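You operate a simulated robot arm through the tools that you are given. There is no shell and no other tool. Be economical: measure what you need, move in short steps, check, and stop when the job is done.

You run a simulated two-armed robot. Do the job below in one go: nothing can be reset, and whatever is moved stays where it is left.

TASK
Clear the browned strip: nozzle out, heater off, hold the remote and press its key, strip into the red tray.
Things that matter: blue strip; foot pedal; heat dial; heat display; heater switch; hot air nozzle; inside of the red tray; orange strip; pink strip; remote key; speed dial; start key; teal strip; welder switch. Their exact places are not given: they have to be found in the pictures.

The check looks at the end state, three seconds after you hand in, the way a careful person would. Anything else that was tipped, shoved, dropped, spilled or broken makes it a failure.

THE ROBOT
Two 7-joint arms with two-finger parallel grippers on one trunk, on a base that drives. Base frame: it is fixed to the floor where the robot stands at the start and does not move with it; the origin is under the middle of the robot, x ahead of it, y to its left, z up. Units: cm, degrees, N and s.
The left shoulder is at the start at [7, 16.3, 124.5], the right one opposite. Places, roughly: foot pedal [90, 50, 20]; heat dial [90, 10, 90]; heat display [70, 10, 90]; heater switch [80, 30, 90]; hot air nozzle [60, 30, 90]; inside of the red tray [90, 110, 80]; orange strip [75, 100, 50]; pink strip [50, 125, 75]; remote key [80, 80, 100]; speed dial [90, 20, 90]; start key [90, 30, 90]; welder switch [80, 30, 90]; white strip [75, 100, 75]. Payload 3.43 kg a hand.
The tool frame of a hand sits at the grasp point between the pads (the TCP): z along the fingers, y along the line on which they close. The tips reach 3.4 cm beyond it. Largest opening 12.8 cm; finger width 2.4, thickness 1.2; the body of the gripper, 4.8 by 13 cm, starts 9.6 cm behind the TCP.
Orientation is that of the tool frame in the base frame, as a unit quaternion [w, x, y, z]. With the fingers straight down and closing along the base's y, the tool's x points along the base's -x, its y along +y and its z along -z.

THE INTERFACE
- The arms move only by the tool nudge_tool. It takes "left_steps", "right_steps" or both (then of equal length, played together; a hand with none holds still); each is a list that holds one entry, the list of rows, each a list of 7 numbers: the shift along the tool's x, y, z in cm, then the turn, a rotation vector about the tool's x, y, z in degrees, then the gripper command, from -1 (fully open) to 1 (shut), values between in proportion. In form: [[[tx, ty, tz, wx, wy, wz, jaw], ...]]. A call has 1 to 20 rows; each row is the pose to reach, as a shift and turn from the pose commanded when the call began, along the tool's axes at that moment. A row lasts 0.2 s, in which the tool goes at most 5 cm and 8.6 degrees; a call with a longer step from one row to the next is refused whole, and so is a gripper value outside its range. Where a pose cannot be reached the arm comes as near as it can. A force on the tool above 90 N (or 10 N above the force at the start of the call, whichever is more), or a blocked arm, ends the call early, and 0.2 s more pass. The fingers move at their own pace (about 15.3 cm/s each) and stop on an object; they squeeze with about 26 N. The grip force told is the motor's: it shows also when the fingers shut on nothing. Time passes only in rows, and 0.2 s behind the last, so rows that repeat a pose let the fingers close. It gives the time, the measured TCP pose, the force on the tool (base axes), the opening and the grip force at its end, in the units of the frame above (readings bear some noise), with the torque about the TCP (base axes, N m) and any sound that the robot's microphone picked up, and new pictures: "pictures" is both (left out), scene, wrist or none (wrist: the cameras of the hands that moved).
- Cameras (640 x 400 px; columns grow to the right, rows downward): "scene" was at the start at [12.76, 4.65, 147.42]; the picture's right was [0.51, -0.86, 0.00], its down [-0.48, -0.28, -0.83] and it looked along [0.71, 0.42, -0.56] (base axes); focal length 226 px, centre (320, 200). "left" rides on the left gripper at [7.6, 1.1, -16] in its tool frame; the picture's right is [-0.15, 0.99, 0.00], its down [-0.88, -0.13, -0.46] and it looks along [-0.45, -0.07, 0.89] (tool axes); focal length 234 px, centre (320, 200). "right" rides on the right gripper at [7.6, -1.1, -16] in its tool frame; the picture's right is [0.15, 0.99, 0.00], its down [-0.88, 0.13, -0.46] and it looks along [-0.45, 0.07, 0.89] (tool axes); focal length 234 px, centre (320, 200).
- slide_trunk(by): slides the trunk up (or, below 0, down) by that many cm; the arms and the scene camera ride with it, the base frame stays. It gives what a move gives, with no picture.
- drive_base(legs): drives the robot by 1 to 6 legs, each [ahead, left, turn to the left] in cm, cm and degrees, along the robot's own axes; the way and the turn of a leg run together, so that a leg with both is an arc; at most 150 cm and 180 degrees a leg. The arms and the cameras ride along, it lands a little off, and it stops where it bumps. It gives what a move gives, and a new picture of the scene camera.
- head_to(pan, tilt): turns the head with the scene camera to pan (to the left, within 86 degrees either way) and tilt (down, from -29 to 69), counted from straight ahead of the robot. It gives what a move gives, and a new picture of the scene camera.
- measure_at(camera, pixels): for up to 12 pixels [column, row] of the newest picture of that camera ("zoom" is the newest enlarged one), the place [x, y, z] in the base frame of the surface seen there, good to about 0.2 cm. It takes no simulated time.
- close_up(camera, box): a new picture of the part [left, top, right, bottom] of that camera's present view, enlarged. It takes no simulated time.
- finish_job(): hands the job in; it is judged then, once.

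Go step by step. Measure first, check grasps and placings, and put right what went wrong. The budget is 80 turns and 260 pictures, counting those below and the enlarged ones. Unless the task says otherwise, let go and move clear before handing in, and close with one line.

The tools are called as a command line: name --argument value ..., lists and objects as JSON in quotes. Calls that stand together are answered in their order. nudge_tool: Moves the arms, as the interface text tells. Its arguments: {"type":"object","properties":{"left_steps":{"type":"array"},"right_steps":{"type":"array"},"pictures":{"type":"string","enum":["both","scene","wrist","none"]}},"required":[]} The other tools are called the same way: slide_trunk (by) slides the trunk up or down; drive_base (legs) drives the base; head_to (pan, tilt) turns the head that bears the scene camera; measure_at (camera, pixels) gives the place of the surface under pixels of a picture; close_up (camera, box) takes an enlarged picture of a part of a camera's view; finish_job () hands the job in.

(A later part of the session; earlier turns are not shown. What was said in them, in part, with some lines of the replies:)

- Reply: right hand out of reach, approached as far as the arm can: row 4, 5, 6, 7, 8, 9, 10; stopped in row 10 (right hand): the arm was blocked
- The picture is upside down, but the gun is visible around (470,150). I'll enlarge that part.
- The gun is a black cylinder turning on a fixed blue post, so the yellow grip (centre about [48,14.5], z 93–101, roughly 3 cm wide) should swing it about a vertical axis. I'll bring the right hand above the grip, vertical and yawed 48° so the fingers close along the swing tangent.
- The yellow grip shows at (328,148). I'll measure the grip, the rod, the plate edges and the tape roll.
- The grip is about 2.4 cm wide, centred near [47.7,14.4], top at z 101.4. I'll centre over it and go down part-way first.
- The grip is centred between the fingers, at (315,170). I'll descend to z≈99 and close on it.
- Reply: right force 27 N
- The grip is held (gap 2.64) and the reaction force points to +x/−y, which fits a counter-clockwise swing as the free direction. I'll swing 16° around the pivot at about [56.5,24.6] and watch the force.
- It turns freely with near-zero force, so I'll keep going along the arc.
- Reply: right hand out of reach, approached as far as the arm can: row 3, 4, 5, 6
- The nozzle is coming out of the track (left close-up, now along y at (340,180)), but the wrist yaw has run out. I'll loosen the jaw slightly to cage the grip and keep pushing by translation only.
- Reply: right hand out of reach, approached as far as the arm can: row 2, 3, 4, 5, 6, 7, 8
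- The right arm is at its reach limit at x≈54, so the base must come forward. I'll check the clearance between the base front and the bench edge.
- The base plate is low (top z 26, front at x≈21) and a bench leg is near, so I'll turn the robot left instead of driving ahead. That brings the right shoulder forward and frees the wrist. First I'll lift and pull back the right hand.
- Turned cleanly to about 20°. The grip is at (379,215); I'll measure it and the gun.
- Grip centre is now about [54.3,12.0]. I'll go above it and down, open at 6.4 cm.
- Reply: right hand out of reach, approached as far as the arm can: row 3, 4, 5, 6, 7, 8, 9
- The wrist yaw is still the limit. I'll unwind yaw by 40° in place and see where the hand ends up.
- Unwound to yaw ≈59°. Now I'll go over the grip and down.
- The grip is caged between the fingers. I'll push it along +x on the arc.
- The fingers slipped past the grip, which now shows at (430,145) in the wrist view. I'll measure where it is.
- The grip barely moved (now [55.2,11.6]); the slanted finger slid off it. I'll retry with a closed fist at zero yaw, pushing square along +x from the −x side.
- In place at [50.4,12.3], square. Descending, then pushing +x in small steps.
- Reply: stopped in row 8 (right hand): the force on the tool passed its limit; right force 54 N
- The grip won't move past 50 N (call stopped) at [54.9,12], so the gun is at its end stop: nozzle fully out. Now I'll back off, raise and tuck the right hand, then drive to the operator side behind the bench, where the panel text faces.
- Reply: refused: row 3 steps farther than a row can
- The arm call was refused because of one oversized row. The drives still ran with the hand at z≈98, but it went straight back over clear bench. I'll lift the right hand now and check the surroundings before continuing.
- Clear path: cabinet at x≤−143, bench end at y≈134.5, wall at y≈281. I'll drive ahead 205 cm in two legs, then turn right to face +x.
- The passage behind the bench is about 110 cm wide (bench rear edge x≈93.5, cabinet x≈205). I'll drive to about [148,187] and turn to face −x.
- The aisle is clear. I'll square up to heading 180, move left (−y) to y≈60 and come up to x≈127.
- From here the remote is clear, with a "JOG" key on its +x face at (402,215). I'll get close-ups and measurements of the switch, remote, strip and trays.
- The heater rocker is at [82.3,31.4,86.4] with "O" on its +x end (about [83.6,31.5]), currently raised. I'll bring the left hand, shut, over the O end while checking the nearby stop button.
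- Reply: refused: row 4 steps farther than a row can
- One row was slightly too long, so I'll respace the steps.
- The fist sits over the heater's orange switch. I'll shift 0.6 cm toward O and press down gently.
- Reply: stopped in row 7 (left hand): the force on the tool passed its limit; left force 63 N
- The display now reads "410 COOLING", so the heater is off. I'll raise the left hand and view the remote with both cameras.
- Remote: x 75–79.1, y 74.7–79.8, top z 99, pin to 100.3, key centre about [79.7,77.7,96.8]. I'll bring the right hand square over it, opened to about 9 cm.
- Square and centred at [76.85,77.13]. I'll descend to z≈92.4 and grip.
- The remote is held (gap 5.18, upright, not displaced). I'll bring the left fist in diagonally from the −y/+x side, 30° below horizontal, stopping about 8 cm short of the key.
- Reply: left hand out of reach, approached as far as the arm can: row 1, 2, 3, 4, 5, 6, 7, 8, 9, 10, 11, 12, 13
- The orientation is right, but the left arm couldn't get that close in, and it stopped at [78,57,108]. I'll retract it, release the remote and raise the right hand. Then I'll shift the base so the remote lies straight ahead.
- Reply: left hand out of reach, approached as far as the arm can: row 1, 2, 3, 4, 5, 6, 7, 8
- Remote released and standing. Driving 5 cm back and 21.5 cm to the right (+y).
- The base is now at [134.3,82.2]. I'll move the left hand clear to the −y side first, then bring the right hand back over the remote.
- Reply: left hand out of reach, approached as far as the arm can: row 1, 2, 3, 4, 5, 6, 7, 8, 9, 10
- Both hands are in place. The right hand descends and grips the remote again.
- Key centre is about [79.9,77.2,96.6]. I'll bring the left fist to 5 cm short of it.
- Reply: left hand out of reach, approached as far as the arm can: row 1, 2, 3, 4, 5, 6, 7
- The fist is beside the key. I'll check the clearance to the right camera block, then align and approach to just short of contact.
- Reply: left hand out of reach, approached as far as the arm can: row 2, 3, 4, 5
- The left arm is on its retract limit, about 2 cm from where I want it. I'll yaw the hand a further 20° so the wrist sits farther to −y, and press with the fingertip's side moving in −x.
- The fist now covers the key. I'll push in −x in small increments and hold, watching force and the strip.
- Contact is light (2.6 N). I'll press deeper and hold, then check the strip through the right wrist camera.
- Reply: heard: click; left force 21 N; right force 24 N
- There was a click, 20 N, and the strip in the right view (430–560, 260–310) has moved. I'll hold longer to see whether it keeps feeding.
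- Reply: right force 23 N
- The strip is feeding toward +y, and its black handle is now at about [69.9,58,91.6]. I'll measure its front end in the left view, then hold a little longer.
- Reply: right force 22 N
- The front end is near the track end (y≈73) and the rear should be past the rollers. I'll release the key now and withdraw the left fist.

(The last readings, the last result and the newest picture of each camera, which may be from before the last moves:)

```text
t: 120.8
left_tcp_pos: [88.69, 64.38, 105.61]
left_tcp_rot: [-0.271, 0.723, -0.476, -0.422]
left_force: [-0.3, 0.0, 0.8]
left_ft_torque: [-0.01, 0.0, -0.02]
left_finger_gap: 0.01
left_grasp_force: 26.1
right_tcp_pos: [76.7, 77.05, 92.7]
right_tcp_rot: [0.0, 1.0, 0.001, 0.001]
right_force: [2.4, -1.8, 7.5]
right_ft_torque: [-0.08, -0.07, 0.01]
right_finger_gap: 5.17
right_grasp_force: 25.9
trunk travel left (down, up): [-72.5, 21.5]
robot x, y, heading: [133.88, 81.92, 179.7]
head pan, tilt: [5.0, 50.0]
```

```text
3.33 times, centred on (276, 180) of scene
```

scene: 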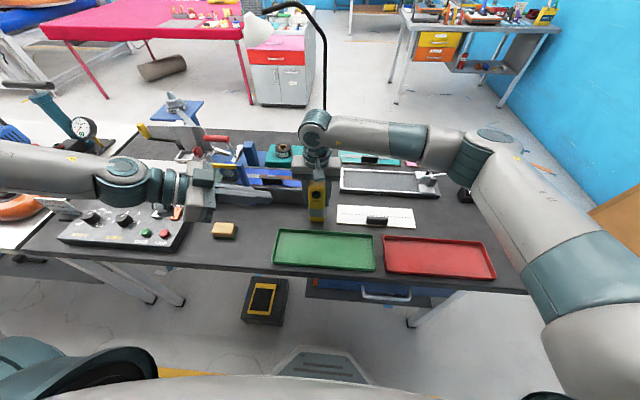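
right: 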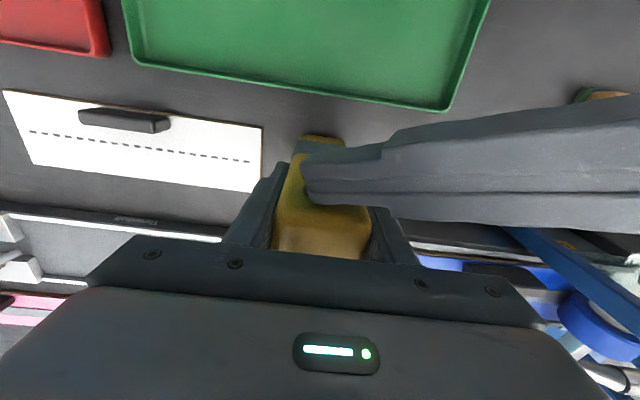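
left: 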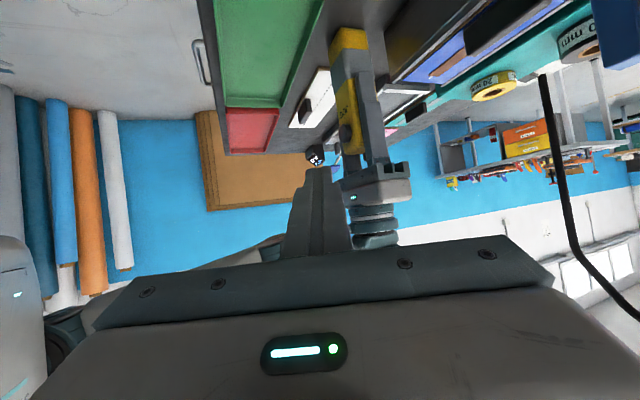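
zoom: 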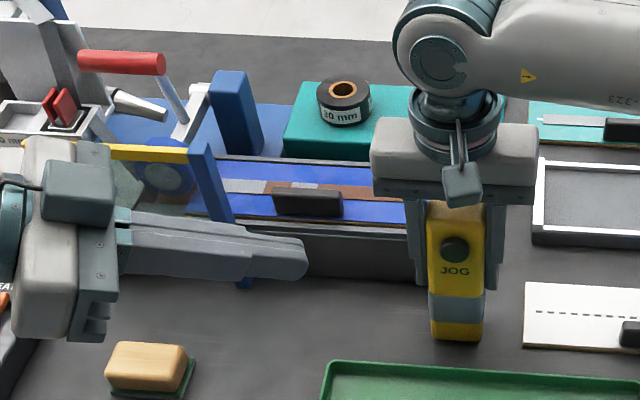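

The handle of the strip is now clearly visible at about (308,200). I'll release the remote gently, raise the right hand, pull the left hand away, and look at the strip's position.

nudge_tool --right_steps '[[[0, 0, 0, 0, 0, 0, 0.15], [0, 0, 0, 0, 0, 0, 0], [0, 0, 0, 0, 0, 0, -0.4], [0, 0, 0, 0, 0, 0, -0.4], [0, 0, -4, 0, 0, 0, -0.4], [0, 0, -8, 0, 0, 0, -0.4], [0, 0, -12, 0, 0, 0, -0.4], [0, 0, -16, 0, 0, 0, -0.4], [0, -4, -18, 0, 0, 0, -0.4], [0, -8, -18, 0, 0, 0, -0.4]]]' --left_steps '[[[0, 0, -2, 0, 0, 0, 1], [0, 0, -4, 0, 0, 0, 1], [0, 3, -6, 0, 0, 0, 1], [0, 6, -6, 0, 0, 0, 1], [-4, 6, -6, 0, 0, 0, 1], [-8, 6, -6, 0, 0, 0, 1], [-12, 6, -6, 0, 0, 0, 1], [-12, 6, -6, 0, 0, 0, 1], [-12, 6, -6, 0, 0, 0, 1], [-12, 6, -6, 0, 0, 0, 1]]]' --pictures "both"

close_up --camera "right" --box '[240, 100, 640, 350]'

close_up --camera "scene" --box '[180, 120, 372, 240]'

```text
t: 123.0
left_tcp_pos: [82.91, 62.79, 119.12]
left_tcp_rot: [-0.269, 0.724, -0.475, -0.422]
left_force: [0.1, 0.5, -0.1]
left_ft_torque: [-0.07, 0.03, 0.06]
left_finger_gap: 0.0
left_grasp_force: 26.7
right_tcp_pos: [76.61, 85.38, 110.44]
right_tcp_rot: [0.001, 1.0, 0.0, 0.001]
right_force: [0.4, 0.5, 0.2]
right_ft_torque: [-0.03, 0.0, -0.01]
right_finger_gap: 8.94
right_grasp_force: 0.0
trunk travel left (down, up): [-72.5, 21.5]
robot x, y, heading: [134.23, 82.08, 179.4]
head pan, tilt: [5.0, 50.0]
```

scene: 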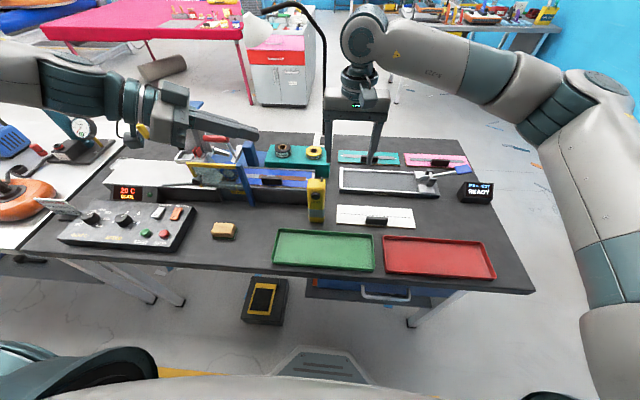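
right: 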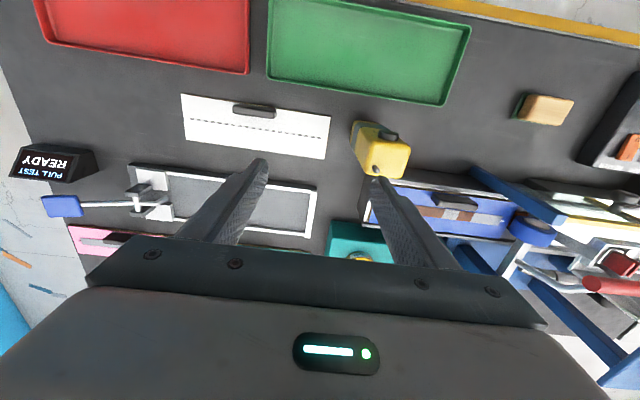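
left: 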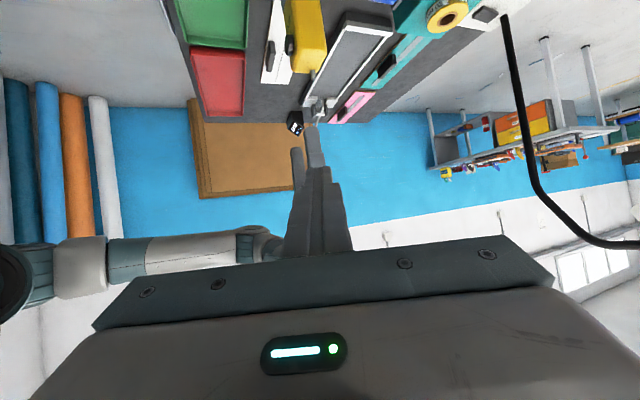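

```text
1.60 times, centred on (440, 225) of right
```

zoom: 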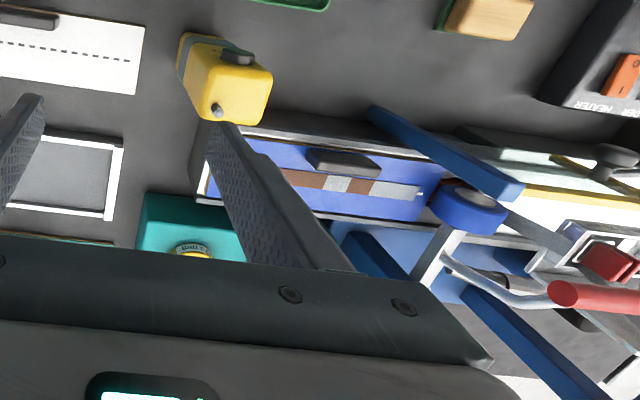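

```text
3.33 times, centred on (276, 180) of scene
```

zoom: 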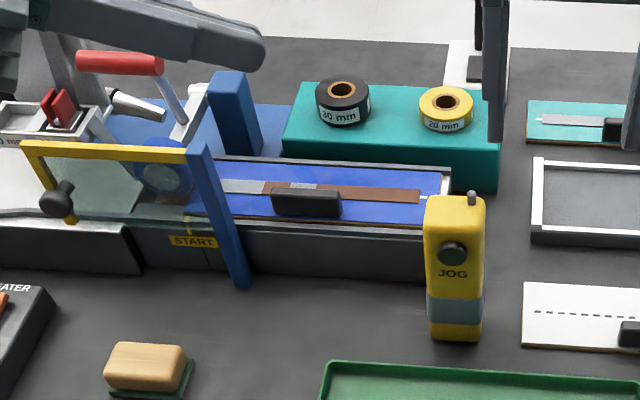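

The strip is fully out of the rollers (front y≈73, rear near y≈49), and the remote stands free. I'll measure the handle and strip edges for the grasp.

measure_at --camera "zoom" --pixels '[[275, 191], [308, 190], [340, 193], [278, 212], [308, 214], [340, 214], [308, 200], [440, 178], [425, 222], [230, 190], [230, 212], [444, 170]]'

measure_at --camera "right" --pixels '[[437, 195], [455, 197], [472, 203], [435, 204], [453, 207], [470, 209], [512, 215], [505, 237], [400, 190], [450, 235], [378, 158], [380, 172]]'

close_up --camera "right" --box '[400, 170, 560, 270]'

```text
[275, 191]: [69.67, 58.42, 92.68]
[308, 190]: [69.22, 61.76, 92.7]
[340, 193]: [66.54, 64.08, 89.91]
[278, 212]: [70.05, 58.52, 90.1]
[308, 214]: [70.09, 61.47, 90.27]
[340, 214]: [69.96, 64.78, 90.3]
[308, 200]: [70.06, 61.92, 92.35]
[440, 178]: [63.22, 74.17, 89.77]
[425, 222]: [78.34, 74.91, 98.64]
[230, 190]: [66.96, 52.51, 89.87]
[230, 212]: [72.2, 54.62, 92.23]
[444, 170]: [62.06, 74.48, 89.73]
```

```text
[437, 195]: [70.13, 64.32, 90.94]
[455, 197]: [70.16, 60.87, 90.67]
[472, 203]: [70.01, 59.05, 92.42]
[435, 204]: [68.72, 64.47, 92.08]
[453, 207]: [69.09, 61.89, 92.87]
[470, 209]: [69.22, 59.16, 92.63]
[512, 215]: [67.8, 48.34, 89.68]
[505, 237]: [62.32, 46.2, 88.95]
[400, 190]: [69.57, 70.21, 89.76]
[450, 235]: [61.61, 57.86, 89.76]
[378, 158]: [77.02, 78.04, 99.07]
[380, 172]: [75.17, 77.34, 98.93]
```

```text
4.00 times, centred on (480, 220) of right
```

zoom: 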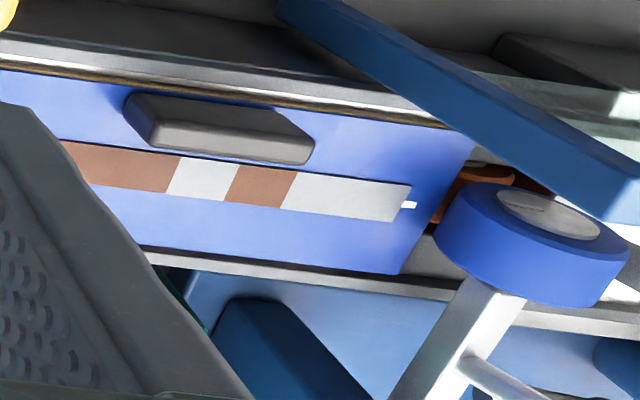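

Handle: x 68.2–70.1, y 58.4–64.5, z 89.9–92.8; strip x 61.5–70.5, y 48.5–74. I need the base nearer for this pick, so I'll move 6 cm ahead and 18 cm left, and measure the track rail and tray in the new view.

drive_base --legs '[[0, 18, 0.5], [6, 0, 0]]'

close_up --camera "scene" --box '[240, 120, 432, 240]'

```text
t: 125.0
left_tcp_pos: [77.18, 44.46, 119.22]
left_tcp_rot: [-0.269, 0.724, -0.473, -0.424]
left_force: [0.1, -0.5, 0.3]
left_ft_torque: [-0.03, -0.02, 0.01]
left_finger_gap: 0.02
left_grasp_force: 26.1
right_tcp_pos: [70.72, 66.89, 110.57]
right_tcp_rot: [0.0, 1.0, 0.004, 0.0]
right_force: [0.3, -0.1, -0.3]
right_ft_torque: [0.02, 0.03, 0.0]
right_finger_gap: 8.93
right_grasp_force: 0.0
trunk travel left (down, up): [-72.5, 21.5]
robot x, y, heading: [128.31, 64.27, -179.8]
head pan, tilt: [5.0, 50.0]
```

scene: 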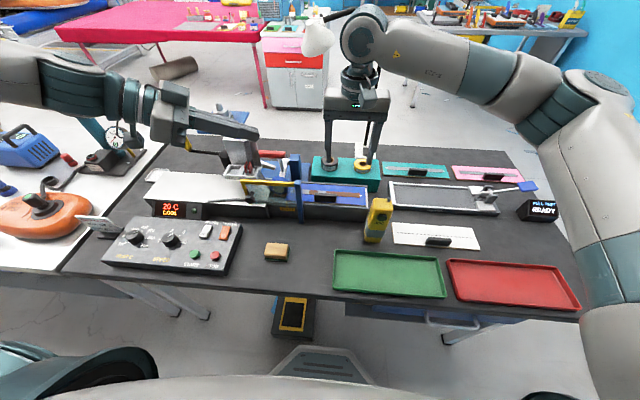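

```text
3.33 times, centred on (336, 180) of scene
```

zoom: 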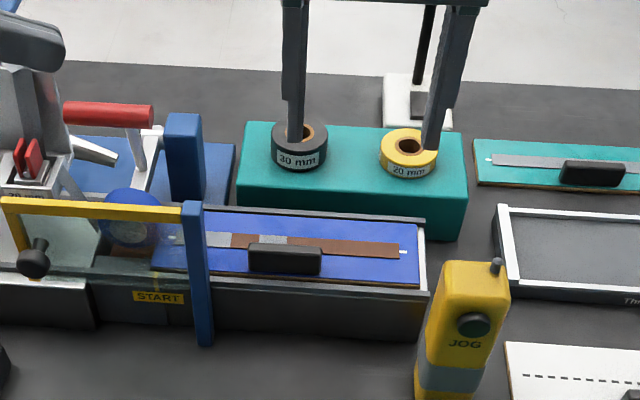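

I'll move the left hand away to −y while the right hand goes over the handle and yaws 90° so the fingers close along x.

nudge_tool --left_steps '[[[1, 1, -2, 0, 0, 0, 1], [2.2, 1.9, -3.9, 0, 0, 0, 1], [3.3, 2.9, -5.8, 0, 0, 0, 1], [4.4, 3.8, -7.7, 0, 0, 0, 1], [5.5, 4.8, -9.6, 0, 0, 0, 1], [5.5, 4.8, -9.6, 0, 0, 0, 1], [5.5, 4.8, -9.6, 0, 0, 0, 1], [5.5, 4.8, -9.6, 0, 0, 0, 1], [5.5, 4.8, -9.6, 0, 0, 0, 1], [5.5, 4.8, -9.6, 0, 0, 0, 1], [5.5, 4.8, -9.6, 0, 0, 0, 1], [5.5, 4.8, -9.6, 0, 0, 0, 1], [5.5, 4.8, -9.6, 0, 0, 0, 1]]]' --right_steps '[[[0, 0, 0, 0, 0, 8.3, -0.4], [0, 0, 0, 0, 0, 16.6, -0.2], [0, 0, 0, 0, 0, 25, 0], [-0.2, 0.8, 0, 0, 0, 33, 0], [-0.4, 1.6, 0, 0, 0, 41, 0], [-0.6, 2.4, 0, 0, 0, 49.5, 0], [-0.8, 3.2, 0, 0, 0, 58, 0], [-1, 4, 0, 0, 0, 66, 0], [-1.2, 4.8, 0, 0, 0, 74, 0], [-1.5, 5.5, 0, 0, 0, 82, 0], [-1.5, 5.5, 0, 0, 0, 90, 0], [-1.5, 5.5, 0, 0, 0, 90, 0], [-1.5, 5.5, 0, 0, 0, 90, 0]]]' --pictures "both"

```text
t: 127.8
left_tcp_pos: [77.16, 32.28, 118.94]
left_tcp_rot: [-0.269, 0.725, -0.472, -0.423]
left_force: [0.1, -0.4, -0.2]
left_ft_torque: [-0.01, -0.01, 0.02]
left_finger_gap: 0.0
left_grasp_force: 26.1
right_tcp_pos: [69.02, 61.32, 110.46]
right_tcp_rot: [-0.001, 0.709, -0.705, 0.001]
right_force: [0.9, 0.2, -0.5]
right_ft_torque: [-0.01, 0.03, 0.02]
right_finger_gap: 6.38
right_grasp_force: 0.2
trunk travel left (down, up): [-72.5, 21.5]
robot x, y, heading: [128.08, 64.57, -179.8]
head pan, tilt: [5.0, 50.0]
```

scene: 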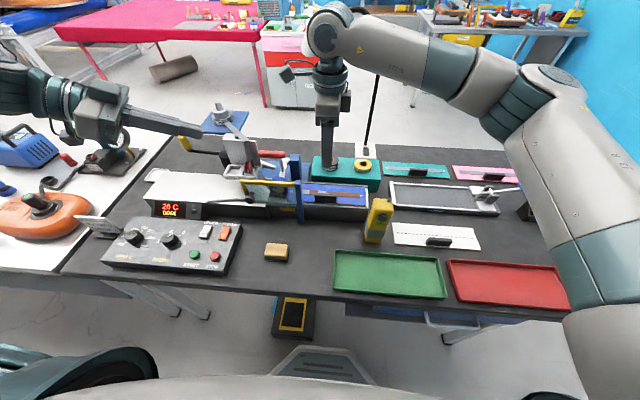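
right: 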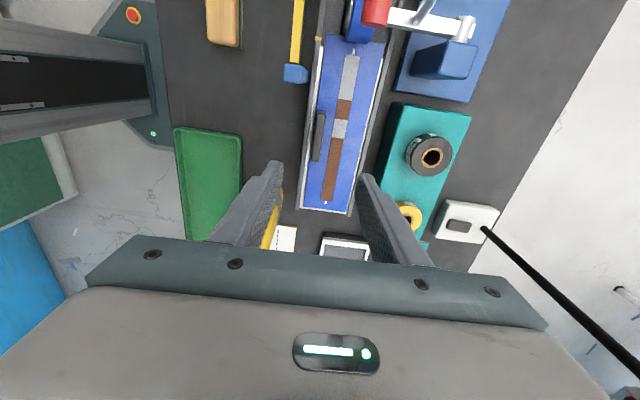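
left: 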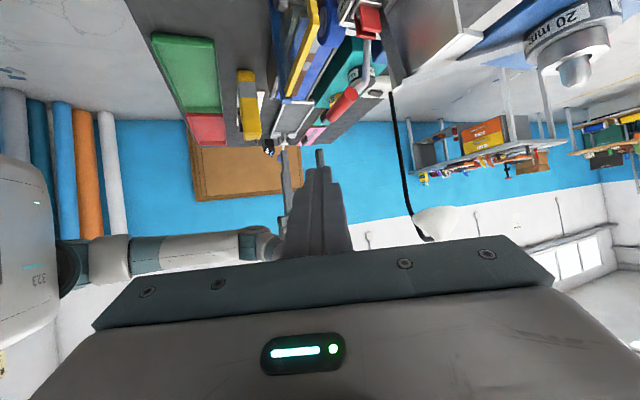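

Yaw reached cleanly. I'll measure the handle (319,135) and rails in the wrist view.

close_up --camera "right" --box '[270, 30, 430, 230]'

measure_at --camera "right" --pixels '[[319, 115], [319, 135], [316, 158], [322, 135], [314, 135], [310, 130], [306, 160], [302, 205], [305, 130], [327, 207], [351, 210], [367, 150]]'

```text
2.00 times, centred on (350, 130) of right
```

zoom: 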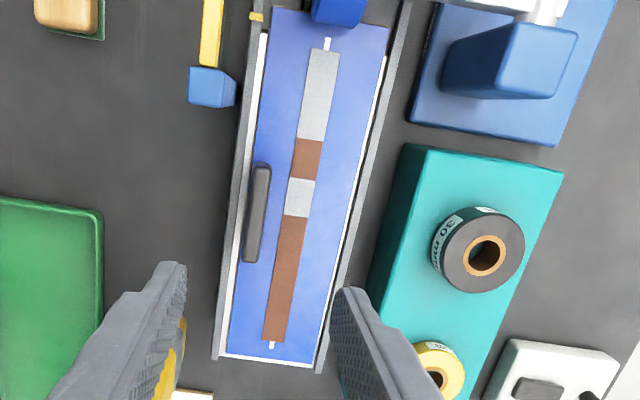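

```text
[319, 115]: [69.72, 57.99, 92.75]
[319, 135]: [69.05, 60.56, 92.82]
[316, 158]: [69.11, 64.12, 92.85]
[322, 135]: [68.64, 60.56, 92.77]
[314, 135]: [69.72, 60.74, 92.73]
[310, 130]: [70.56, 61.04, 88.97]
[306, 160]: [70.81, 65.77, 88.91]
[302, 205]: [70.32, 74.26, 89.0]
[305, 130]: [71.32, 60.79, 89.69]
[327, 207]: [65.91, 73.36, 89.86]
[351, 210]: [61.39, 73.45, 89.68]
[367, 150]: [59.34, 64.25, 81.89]
```

The rail top is z 89.7, so there is room. I need to check that the red crank handle clears the right camera block as the hand comes down.

measure_at --camera "right" --pixels '[[376, 22], [370, 15], [385, 18], [376, 5], [295, 72]]'

measure_at --camera "scene" --pixels '[[278, 154], [283, 153], [270, 152], [345, 105], [348, 118], [335, 160]]'

```text
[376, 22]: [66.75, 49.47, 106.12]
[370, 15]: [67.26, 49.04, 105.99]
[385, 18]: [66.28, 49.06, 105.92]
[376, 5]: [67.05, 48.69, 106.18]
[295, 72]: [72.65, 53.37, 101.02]
```

```text
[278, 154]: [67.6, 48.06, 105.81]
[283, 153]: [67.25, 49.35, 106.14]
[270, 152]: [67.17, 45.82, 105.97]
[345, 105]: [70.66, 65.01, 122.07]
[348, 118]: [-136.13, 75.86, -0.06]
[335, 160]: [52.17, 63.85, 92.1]
```

The clearance is about 2–3 cm, which is fine. I'll lower to TCP z≈93.9 with the handle between the fingers, then close.

nudge_tool --right_steps '[[[-0.5, -0.18, 4, 0, 0, 0, 0], [-0.5, -0.18, 8, 0, 0, 0, 0], [-0.5, -0.18, 12, 0, 0, 0, 0], [-0.5, -0.18, 15, 0, 0, 0, 0], [-0.5, -0.18, 16.6, 0, 0, 0, 0], [-0.5, -0.18, 16.6, 0, 0, 0, 0.3], [-0.5, -0.18, 16.6, 0, 0, 0, 0.6], [-0.5, -0.18, 16.6, 0, 0, 0, 1], [-0.5, -0.18, 16.6, 0, 0, 0, 1]]]' --pictures "both"

close_up --camera "scene" --box '[270, 130, 400, 240]'

```text
t: 129.8
left_tcp_pos: [77.02, 32.34, 118.94]
left_tcp_rot: [-0.27, 0.724, -0.473, -0.424]
left_force: [-0.1, 0.1, 0.5]
left_ft_torque: [-0.01, 0.01, -0.03]
left_finger_gap: 0.0
left_grasp_force: 25.9
right_tcp_pos: [69.46, 61.71, 93.63]
right_tcp_rot: [0.0, 0.71, -0.705, 0.0]
right_force: [0.2, -0.2, -0.3]
right_ft_torque: [0.02, -0.03, -0.01]
right_finger_gap: 1.33
right_grasp_force: 26.0
trunk travel left (down, up): [-72.5, 21.5]
robot x, y, heading: [128.16, 64.27, -180.0]
head pan, tilt: [5.0, 50.0]
```

scene: 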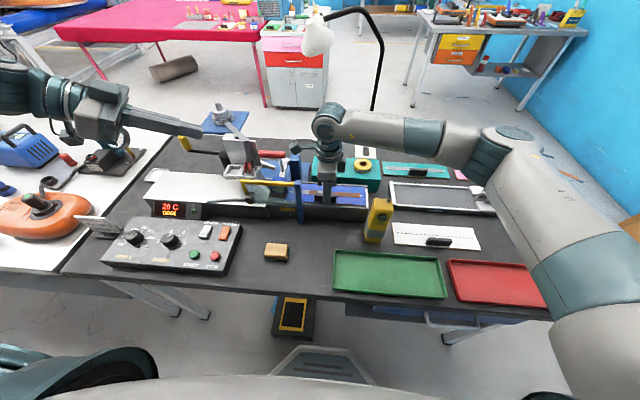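
right: 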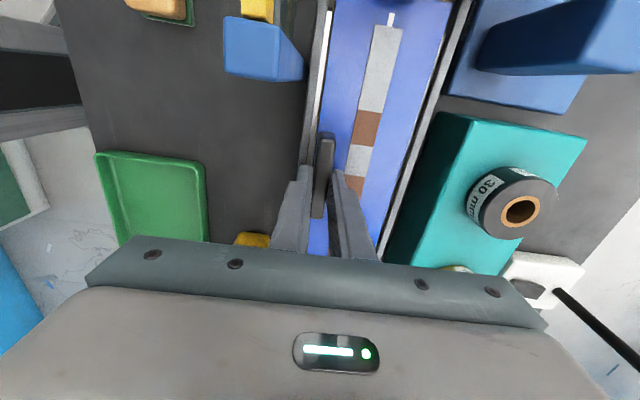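

```text
3.64 times, centred on (335, 185) of scene
```

zoom: 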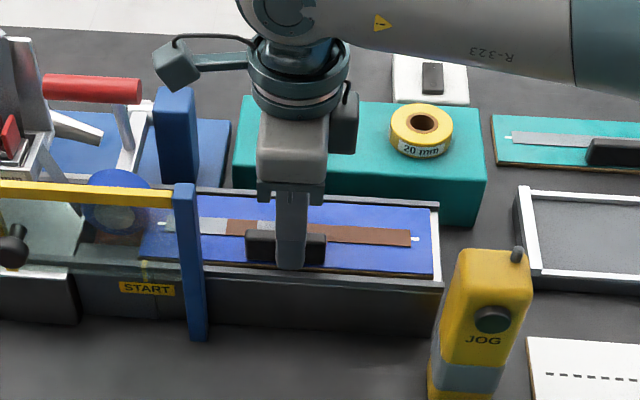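

The handle is gripped (gap 1.33). I'll lift slightly while easing +y away from the roller, then straight up.

nudge_tool --right_steps '[[[-0.5, 0, -0.7, 0, 0, 0, 1], [-1.5, 0, -1.5, 0, 0, 0, 1], [-3, 0, -2.5, 0, 0, 0, 1], [-4, 0, -5, 0, 0, 0, 1], [-4, 0, -9, 0, 0, 0, 1], [-4, 0, -13, 0, 0, 0, 1], [-4, 0, -17, 0, 0, 0, 1], [-4, 0, -21, 0, 0, 0, 1], [-4, 0, -21, 0, 0, 0, 1]]]' --pictures "both"

```text
t: 131.8
left_tcp_pos: [77.08, 32.34, 118.9]
left_tcp_rot: [-0.27, 0.724, -0.472, -0.424]
left_force: [0.1, 0.2, 0.1]
left_ft_torque: [0.0, -0.01, 0.01]
left_finger_gap: 0.01
left_grasp_force: 25.9
right_tcp_pos: [69.05, 65.51, 115.26]
right_tcp_rot: [-0.001, 0.71, -0.704, 0.0]
right_force: [-1.1, -0.1, -0.3]
right_ft_torque: [0.01, 0.0, 0.0]
right_finger_gap: 1.34
right_grasp_force: 25.5
trunk travel left (down, up): [-72.5, 21.5]
robot x, y, heading: [128.13, 64.39, -180.0]
head pan, tilt: [5.0, 50.0]
```

scene: 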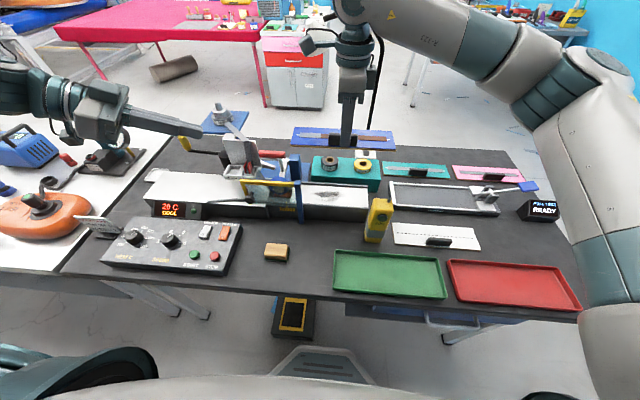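
right: 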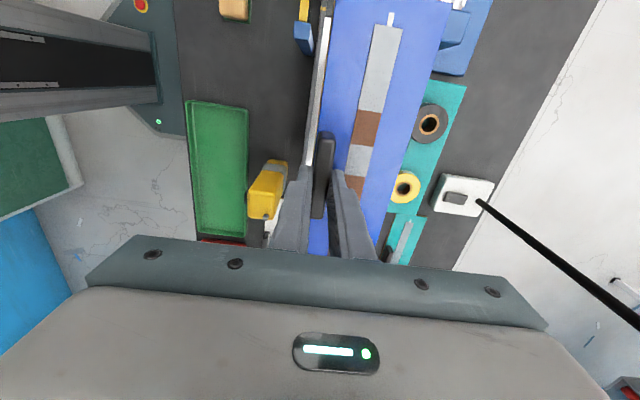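

The strip is lifted level. I'll measure the red tray's rims and the strip's corners.

close_up --camera "scene" --box '[430, 245, 600, 325]'

measure_at --camera "scene" --pixels '[[449, 262], [556, 267], [577, 306], [463, 298], [510, 280], [452, 268], [553, 271], [570, 303], [468, 295], [445, 260], [559, 264], [582, 310]]'

measure_at --camera "scene" --pixels '[[293, 128], [393, 132], [294, 144], [395, 149], [330, 140], [380, 143]]'

```text
3.76 times, centred on (515, 285) of scene
```

zoom: 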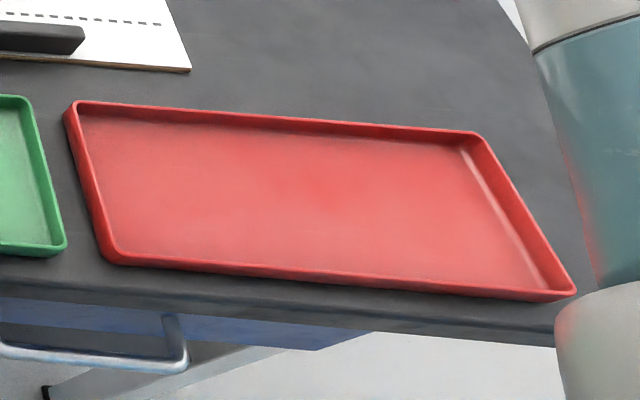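

```text
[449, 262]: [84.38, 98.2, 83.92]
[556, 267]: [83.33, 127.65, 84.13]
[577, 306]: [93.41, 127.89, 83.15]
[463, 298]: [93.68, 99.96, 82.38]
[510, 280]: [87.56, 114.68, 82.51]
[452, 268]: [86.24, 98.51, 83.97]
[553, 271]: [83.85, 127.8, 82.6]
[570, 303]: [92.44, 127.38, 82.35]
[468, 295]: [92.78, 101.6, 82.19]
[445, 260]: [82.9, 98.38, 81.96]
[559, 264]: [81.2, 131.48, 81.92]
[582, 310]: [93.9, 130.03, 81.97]
```

```text
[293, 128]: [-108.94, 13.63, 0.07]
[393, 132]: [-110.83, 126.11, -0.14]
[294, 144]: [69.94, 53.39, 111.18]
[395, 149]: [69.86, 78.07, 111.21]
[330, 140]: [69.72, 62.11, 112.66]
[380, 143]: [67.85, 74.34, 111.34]
```

Tray interior is about x 83.6–93.7, y 99–128, and the strip is about 9.1 × 25, so it fits lengthwise with little slack in x. I'll carry it by driving: back 21 cm, then right 47 cm, keeping the arm pose.

drive_base --legs '[[-21, 0, 0], [0, -47, 0]]'

head_to --pan 0 --tilt 52

close_up --camera "right" --box '[160, 0, 480, 260]'

```text
t: 135.8
left_tcp_pos: [97.69, 79.48, 118.9]
left_tcp_rot: [-0.274, 0.721, -0.478, -0.421]
left_force: [0.9, -0.4, 0.1]
left_ft_torque: [0.0, -0.01, 0.03]
left_finger_gap: 0.0
left_grasp_force: 26.1
right_tcp_pos: [90.12, 112.75, 115.3]
right_tcp_rot: [0.0, -0.705, 0.71, 0.0]
right_force: [0.3, -0.5, -0.6]
right_ft_torque: [0.0, -0.01, 0.0]
right_finger_gap: 1.33
right_grasp_force: 25.8
trunk travel left (down, up): [-72.5, 21.5]
robot x, y, heading: [149.39, 110.92, 179.2]
head pan, tilt: [5.0, 50.0]
```

scene: 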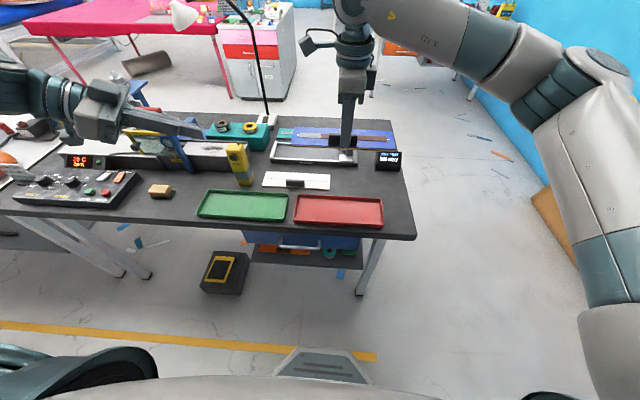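

```text
t: 136.5
left_tcp_pos: [97.63, 79.6, 118.95]
left_tcp_rot: [-0.272, 0.721, -0.477, -0.422]
left_force: [0.5, 0.2, 0.4]
left_ft_torque: [0.0, 0.01, -0.01]
left_finger_gap: 0.0
left_grasp_force: 26.1
right_tcp_pos: [90.09, 112.75, 115.13]
right_tcp_rot: [0.0, -0.705, 0.709, -0.001]
right_force: [-0.2, 0.1, -1.2]
right_ft_torque: [0.01, -0.01, -0.02]
right_finger_gap: 1.34
right_grasp_force: 26.1
trunk travel left (down, up): [-72.5, 21.5]
robot x, y, heading: [149.14, 110.24, 179.1]
head pan, tilt: [0.0, 52.0]
```

scene: 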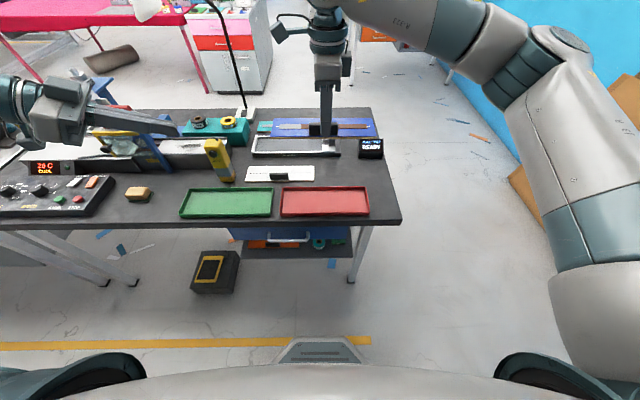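

```text
1.54 times, centred on (320, 130) of right
```

zoom: 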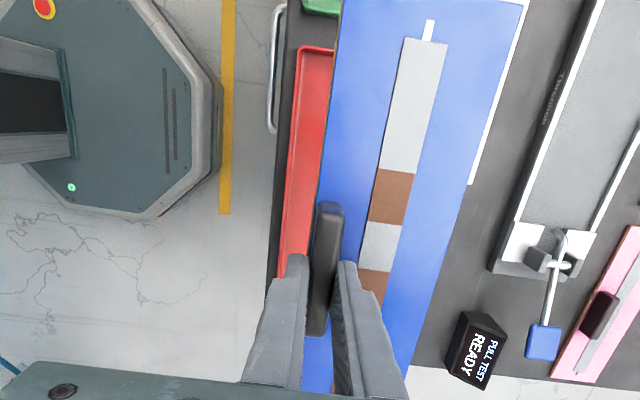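

The strip is above the tray. I'll measure the tray's inner edges in an enlarged scene view, and the strip's corners.

measure_at --camera "right" --pixels '[[325, 60], [319, 100], [395, 70], [405, 30], [365, 185], [312, 195], [312, 28], [300, 130], [308, 60]]'

close_up --camera "scene" --box '[270, 175, 382, 225]'

measure_at --camera "zoom" --pixels '[[75, 70], [320, 68], [550, 66], [80, 82], [320, 80], [545, 78], [70, 205], [320, 208], [560, 210], [62, 150], [560, 150], [320, 228]]'

```text
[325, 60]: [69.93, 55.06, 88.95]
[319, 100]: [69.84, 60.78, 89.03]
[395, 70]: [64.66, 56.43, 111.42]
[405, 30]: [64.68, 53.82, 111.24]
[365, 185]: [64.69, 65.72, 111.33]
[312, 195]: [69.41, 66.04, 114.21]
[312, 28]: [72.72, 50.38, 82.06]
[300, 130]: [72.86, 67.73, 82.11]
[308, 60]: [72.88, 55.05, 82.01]
```

```text
5.71 times, centred on (326, 200) of scene
```

zoom: 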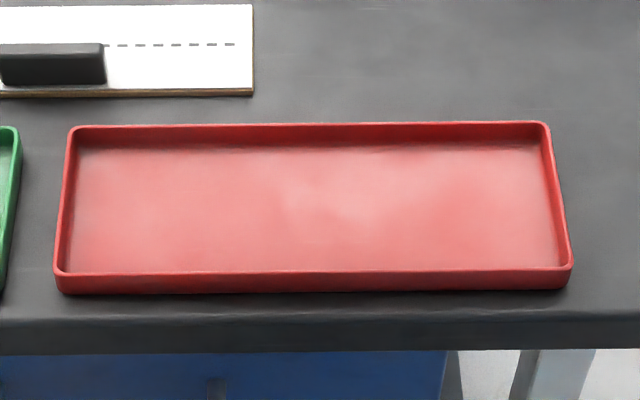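

```text
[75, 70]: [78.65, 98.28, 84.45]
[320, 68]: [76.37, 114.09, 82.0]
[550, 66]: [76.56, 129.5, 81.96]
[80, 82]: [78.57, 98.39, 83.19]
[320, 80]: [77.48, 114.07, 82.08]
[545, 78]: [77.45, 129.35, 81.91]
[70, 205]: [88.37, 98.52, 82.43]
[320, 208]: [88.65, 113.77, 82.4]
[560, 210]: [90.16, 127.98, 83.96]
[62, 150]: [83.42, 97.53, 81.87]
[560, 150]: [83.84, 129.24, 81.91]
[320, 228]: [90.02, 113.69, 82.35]
```

I'll take proper points on the tray rim and floor from this zoom.

measure_at --camera "zoom" --pixels '[[85, 128], [320, 125], [535, 123], [320, 150], [110, 152], [515, 146], [75, 271], [320, 270], [560, 267], [63, 200], [557, 190], [320, 265]]'

nudge_tool --right_steps '[[[0, 0, 2, 0, 0, 0, 1], [0, 0, 4, 0, 0, 0, 1], [0, 0, 4, 0, 0, 0, 1]]]' --pictures "wrist"

measure_at --camera "right" --pixels '[[325, 60], [322, 90], [395, 70], [420, 20], [365, 190], [328, 30], [412, 60], [385, 160], [300, 110], [297, 150]]'

```text
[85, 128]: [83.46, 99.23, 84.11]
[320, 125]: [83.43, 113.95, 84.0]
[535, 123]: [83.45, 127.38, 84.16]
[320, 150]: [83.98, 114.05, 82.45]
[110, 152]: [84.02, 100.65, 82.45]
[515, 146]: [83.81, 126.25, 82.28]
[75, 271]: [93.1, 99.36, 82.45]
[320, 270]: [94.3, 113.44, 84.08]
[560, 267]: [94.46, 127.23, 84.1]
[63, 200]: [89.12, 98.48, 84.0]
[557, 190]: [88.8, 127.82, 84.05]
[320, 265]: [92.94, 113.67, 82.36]
```

```text
t: 137.3
left_tcp_pos: [97.64, 79.57, 118.94]
left_tcp_rot: [-0.273, 0.72, -0.478, -0.421]
left_force: [-0.8, -0.2, -0.3]
left_ft_torque: [-0.02, -0.01, 0.0]
left_finger_gap: 0.0
left_grasp_force: 25.7
right_tcp_pos: [90.03, 112.93, 111.2]
right_tcp_rot: [0.0, -0.703, 0.711, 0.0]
right_force: [0.0, -0.4, -0.8]
right_ft_torque: [0.06, 0.0, 0.01]
right_finger_gap: 1.33
right_grasp_force: 25.8
trunk travel left (down, up): [-72.5, 21.5]
robot x, y, heading: [148.98, 111.27, 179.4]
head pan, tilt: [0.0, 52.0]
```

right: 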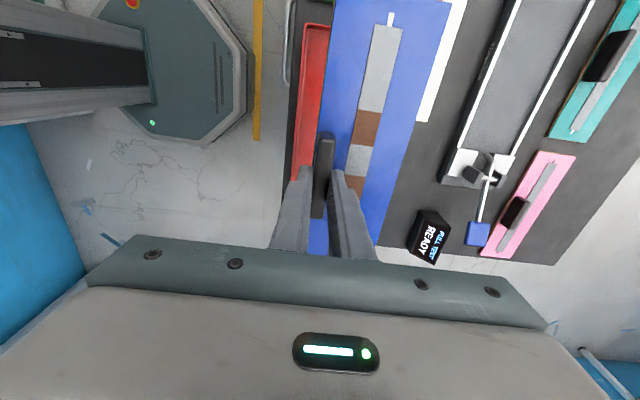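

```text
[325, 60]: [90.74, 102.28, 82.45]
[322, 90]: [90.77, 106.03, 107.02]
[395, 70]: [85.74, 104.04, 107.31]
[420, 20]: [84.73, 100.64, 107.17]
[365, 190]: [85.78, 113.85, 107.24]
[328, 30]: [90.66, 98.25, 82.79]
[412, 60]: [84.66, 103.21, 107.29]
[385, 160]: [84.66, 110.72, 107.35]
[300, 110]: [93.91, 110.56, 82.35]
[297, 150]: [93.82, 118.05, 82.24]
```

The strip needs to move +2.4 cm in x, +0.3 in y and turn about +1.1° to centre in the tray (centre [88.9,113.2]). I'll do that and lower to about 6 cm above the floor.

nudge_tool --right_steps '[[[-0.15, -1.2, 2, 0, 0, -0.6, 1], [-0.3, -2.4, 4, 0, 0, -1.1, 1], [-0.3, -2.4, 8, 0, 0, -1.1, 1], [-0.3, -2.4, 12, 0, 0, -1.1, 1], [-0.3, -2.4, 16, 0, 0, -1.1, 1], [-0.3, -2.4, 18, 0, 0, -1.1, 1], [-0.3, -2.4, 18, 0, 0, -1.1, 1]]]' --pictures "both"

close_up --camera "right" --box '[240, 0, 480, 260]'

close_up --camera "scene" --box '[260, 150, 390, 230]'

```text
t: 138.9
left_tcp_pos: [97.71, 79.52, 118.95]
left_tcp_rot: [-0.274, 0.72, -0.478, -0.422]
left_force: [-1.3, -0.5, 0.3]
left_ft_torque: [0.02, 0.04, 0.01]
left_finger_gap: 0.0
left_grasp_force: 26.4
right_tcp_pos: [92.35, 112.83, 93.07]
right_tcp_rot: [-0.001, 0.712, -0.702, 0.0]
right_force: [0.1, 0.0, 0.2]
right_ft_torque: [0.03, -0.05, 0.03]
right_finger_gap: 1.33
right_grasp_force: 26.0
trunk travel left (down, up): [-72.5, 21.5]
robot x, y, heading: [149.39, 110.61, 179.2]
head pan, tilt: [0.0, 52.0]
```

scene: 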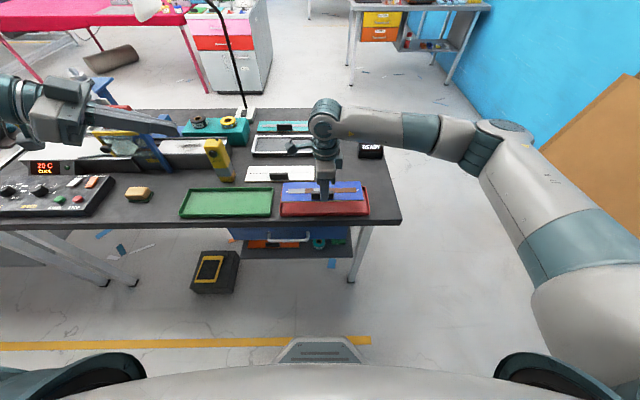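
right: 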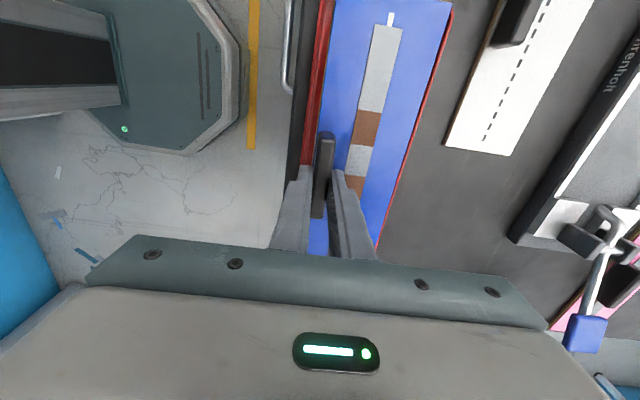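

```text
1.54 times, centred on (360, 130) of right
```

zoom: 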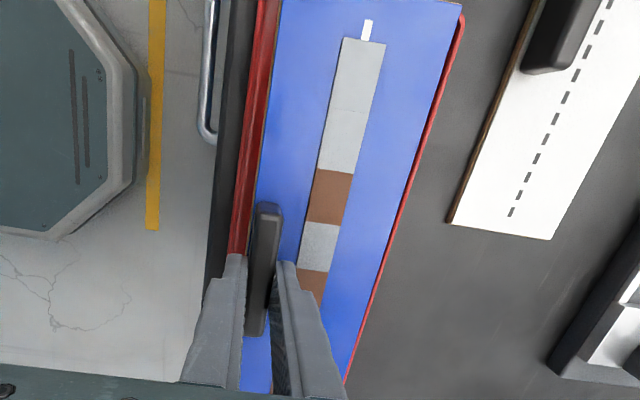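

```text
4.92 times, centred on (325, 190) of scene
```

zoom: 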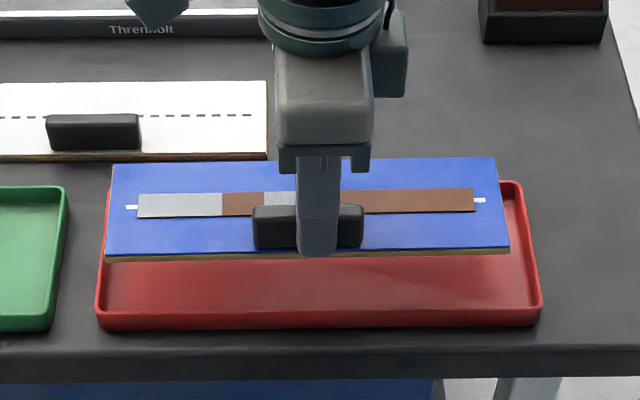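

Looks aligned. I'll measure the strip's corners before the final lowering.

measure_at --camera "zoom" --pixels '[[117, 168], [492, 161], [110, 251], [505, 244], [300, 165], [200, 252], [450, 248], [109, 200], [502, 205]]'

```text
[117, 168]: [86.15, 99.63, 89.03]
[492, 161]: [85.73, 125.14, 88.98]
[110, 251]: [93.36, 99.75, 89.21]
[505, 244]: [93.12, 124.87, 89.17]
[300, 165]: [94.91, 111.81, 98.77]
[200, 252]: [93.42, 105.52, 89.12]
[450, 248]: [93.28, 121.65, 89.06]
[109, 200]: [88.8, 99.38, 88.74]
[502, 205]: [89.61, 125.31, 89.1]
```

Strip spans x 85.6–93.5, y 99.4–125.3. I'll shift −0.6 x and +0.7 y to centre it, lower 5.6 cm, open only slightly (the rim is close), and lift straight off.

nudge_tool --right_steps '[[[-0.7, 0.6, 0, 0, 0, 0, 1], [-0.7, 0.6, 2, 0, 0, 0, 1], [-0.7, 0.6, 4, 0, 0, 0, 1], [-0.7, 0.6, 5, 0, 0, 0, 1], [-0.7, 0.6, 5.6, 0, 0, 0, 1], [-0.7, 0.6, 5.6, 0, 0, 0, 1]]]' --pictures "both"

close_up --camera "scene" --box '[260, 150, 390, 230]'

```text
t: 140.3
left_tcp_pos: [97.66, 79.57, 118.88]
left_tcp_rot: [-0.273, 0.721, -0.477, -0.423]
left_force: [-1.3, -0.1, -0.3]
left_ft_torque: [-0.02, -0.02, -0.02]
left_finger_gap: 0.01
left_grasp_force: 25.8
right_tcp_pos: [91.71, 113.72, 87.48]
right_tcp_rot: [-0.001, 0.711, -0.703, 0.001]
right_force: [-0.8, -0.3, -0.9]
right_ft_torque: [-0.02, -0.02, -0.04]
right_finger_gap: 1.33
right_grasp_force: 26.2
trunk travel left (down, up): [-72.5, 21.5]
robot x, y, heading: [149.28, 110.74, 179.2]
head pan, tilt: [0.0, 52.0]
```

scene: 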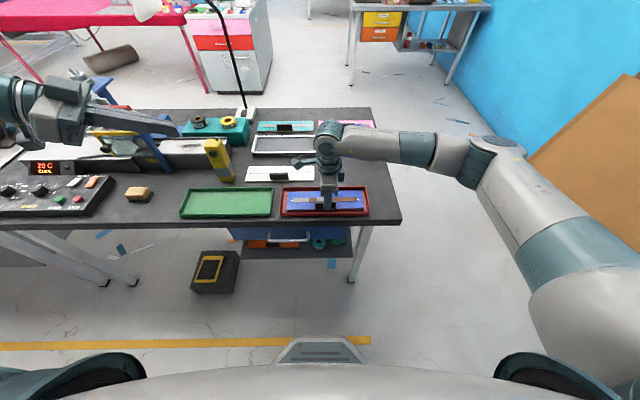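
right: 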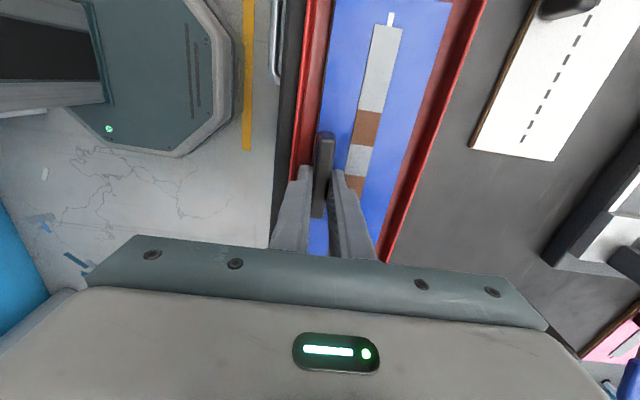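

```text
4.92 times, centred on (325, 190) of scene
```

zoom: 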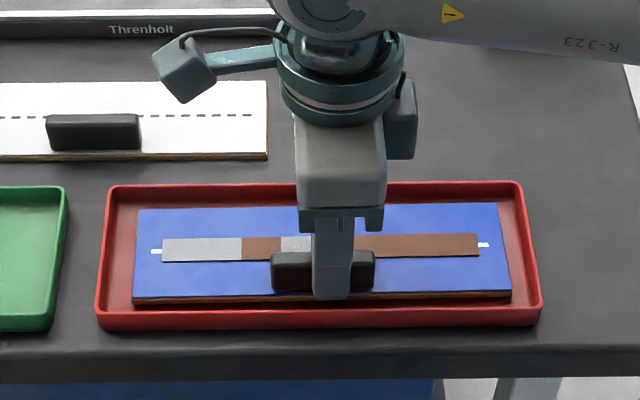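

The strip sits inside the tray, clear of all rims. I'll lower the last 2–3 mm, open slightly, and lift straight up.

nudge_tool --right_steps '[[[0, 0, 0.2, 0, 0, 0, 1], [0, 0, 0.2, 0, 0, 0, 0.7], [0, 0, 0.2, 0, 0, 0, 0.65], [0, 0, 0.2, 0, 0, 0, 0.65], [0, 0, -1.5, 0, 0, 0, 0.65], [0, 0, -4, 0, 0, 0, 0.65], [0, 0, -8, 0, 0, 0, 0.5], [0, 0, -12, 0, 0, 0, 0.5], [0, 0, -16, 0, 0, 0, 0.5], [0, 0, -20, 0, 0, 0, 0.5], [0, 0, -24, 0, 0, 0, 0.5]]]' --pictures "scene"

close_up --camera "scene" --box '[170, 100, 410, 250]'

close_up --camera "scene" --box '[0, 90, 200, 240]'

```text
t: 142.7
left_tcp_pos: [97.77, 79.49, 119.04]
left_tcp_rot: [-0.273, 0.72, -0.478, -0.422]
left_force: [0.4, -0.3, -1.2]
left_ft_torque: [-0.01, 0.02, 0.0]
left_finger_gap: 0.0
left_grasp_force: 26.4
right_tcp_pos: [92.21, 113.85, 111.65]
right_tcp_rot: [0.0, 0.712, -0.703, 0.0]
right_force: [0.8, 0.1, -0.5]
right_ft_torque: [0.02, 0.02, 0.0]
right_finger_gap: 3.22
right_grasp_force: 0.1
trunk travel left (down, up): [-72.5, 21.5]
robot x, y, heading: [149.33, 110.74, 179.1]
head pan, tilt: [0.0, 52.0]
```

scene: 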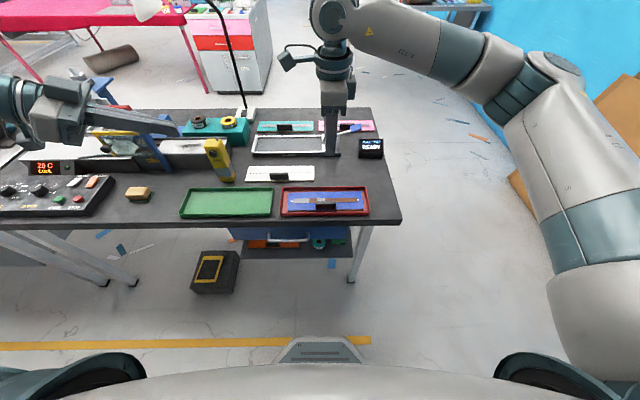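

```text
2.67 times, centred on (290, 175) of scene
```

zoom: 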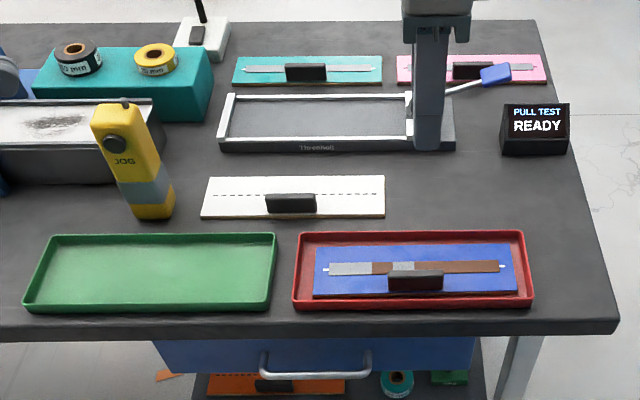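

```text
2.67 times, centred on (100, 165) of scene
```

zoom: 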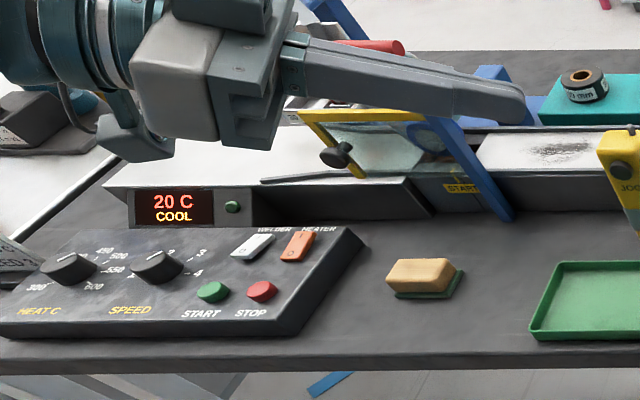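

The strip is in the red tray and the display reads 20 C COOL. One last look at the nozzle and the whole bench before handing in.

drive_base --legs '[[-15, 0, 0]]'

head_to --pan 28 --tilt 36

close_up --camera "scene" --box '[140, 130, 460, 330]'

```text
t: 144.1
left_tcp_pos: [112.89, 79.31, 118.85]
left_tcp_rot: [-0.273, 0.721, -0.477, -0.421]
left_force: [0.1, -0.5, -0.1]
left_ft_torque: [0.04, -0.05, -0.02]
left_finger_gap: 0.0
left_grasp_force: 25.4
right_tcp_pos: [107.26, 113.59, 111.61]
right_tcp_rot: [-0.002, 0.711, -0.703, 0.001]
right_force: [0.0, 0.1, -0.8]
right_ft_torque: [0.02, -0.02, 0.01]
right_finger_gap: 3.2
right_grasp_force: 0.1
trunk travel left (down, up): [-72.5, 21.5]
robot x, y, heading: [164.25, 110.46, 178.9]
head pan, tilt: [0.0, 52.0]
```

scene: 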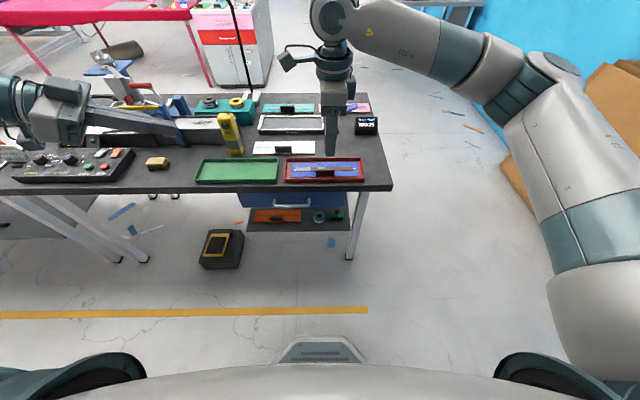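

```text
t: 145.0
left_tcp_pos: [112.86, 79.34, 119.0]
left_tcp_rot: [-0.273, 0.721, -0.478, -0.421]
left_force: [-0.7, -0.5, 0.0]
left_ft_torque: [0.02, 0.0, -0.01]
left_finger_gap: 0.01
left_grasp_force: 26.1
right_tcp_pos: [107.43, 113.59, 111.63]
right_tcp_rot: [-0.001, 0.711, -0.703, 0.0]
right_force: [-0.3, 0.2, -0.3]
right_ft_torque: [0.0, 0.01, 0.01]
right_finger_gap: 3.21
right_grasp_force: 0.0
trunk travel left (down, up): [-72.5, 21.5]
robot x, y, heading: [164.51, 110.68, 179.4]
head pan, tilt: [28.0, 36.0]
```

scene: 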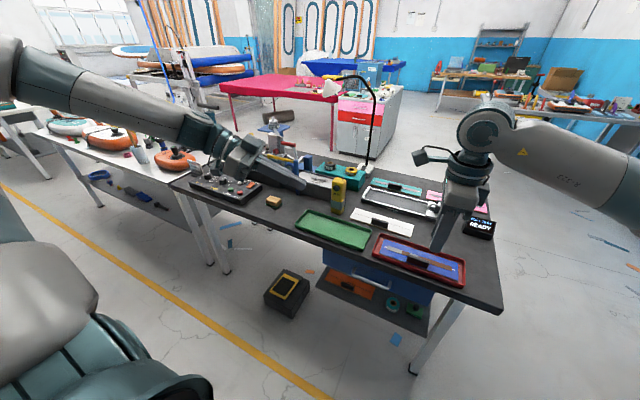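

```text
2.00 times, centred on (300, 230) of scene
```

zoom: 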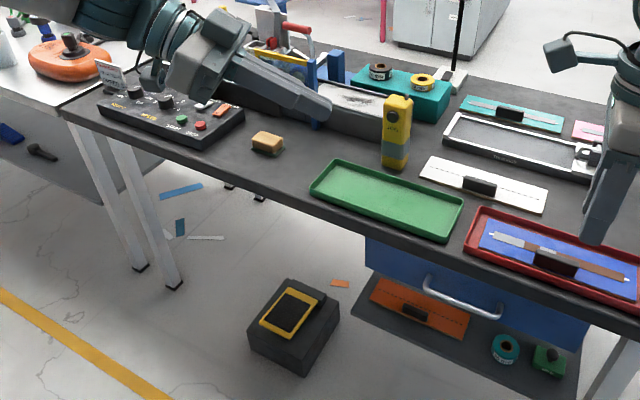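

The remote stands upright, the trays and boards are undisturbed, and the strip lies flat in the red tray. This last view hides the nozzle, but the earlier operator-side close-ups showed it swung clear of the track, so I'm handing in.

finish_job

```text
The job is handed in.
```

The job is handed in: the nozzle is swung out to its stop, the heater is off (20 C COOL), the remote was held while its JOG key was pressed and left standing, and the browned strip lies in the red tray. The result isn't known yet.
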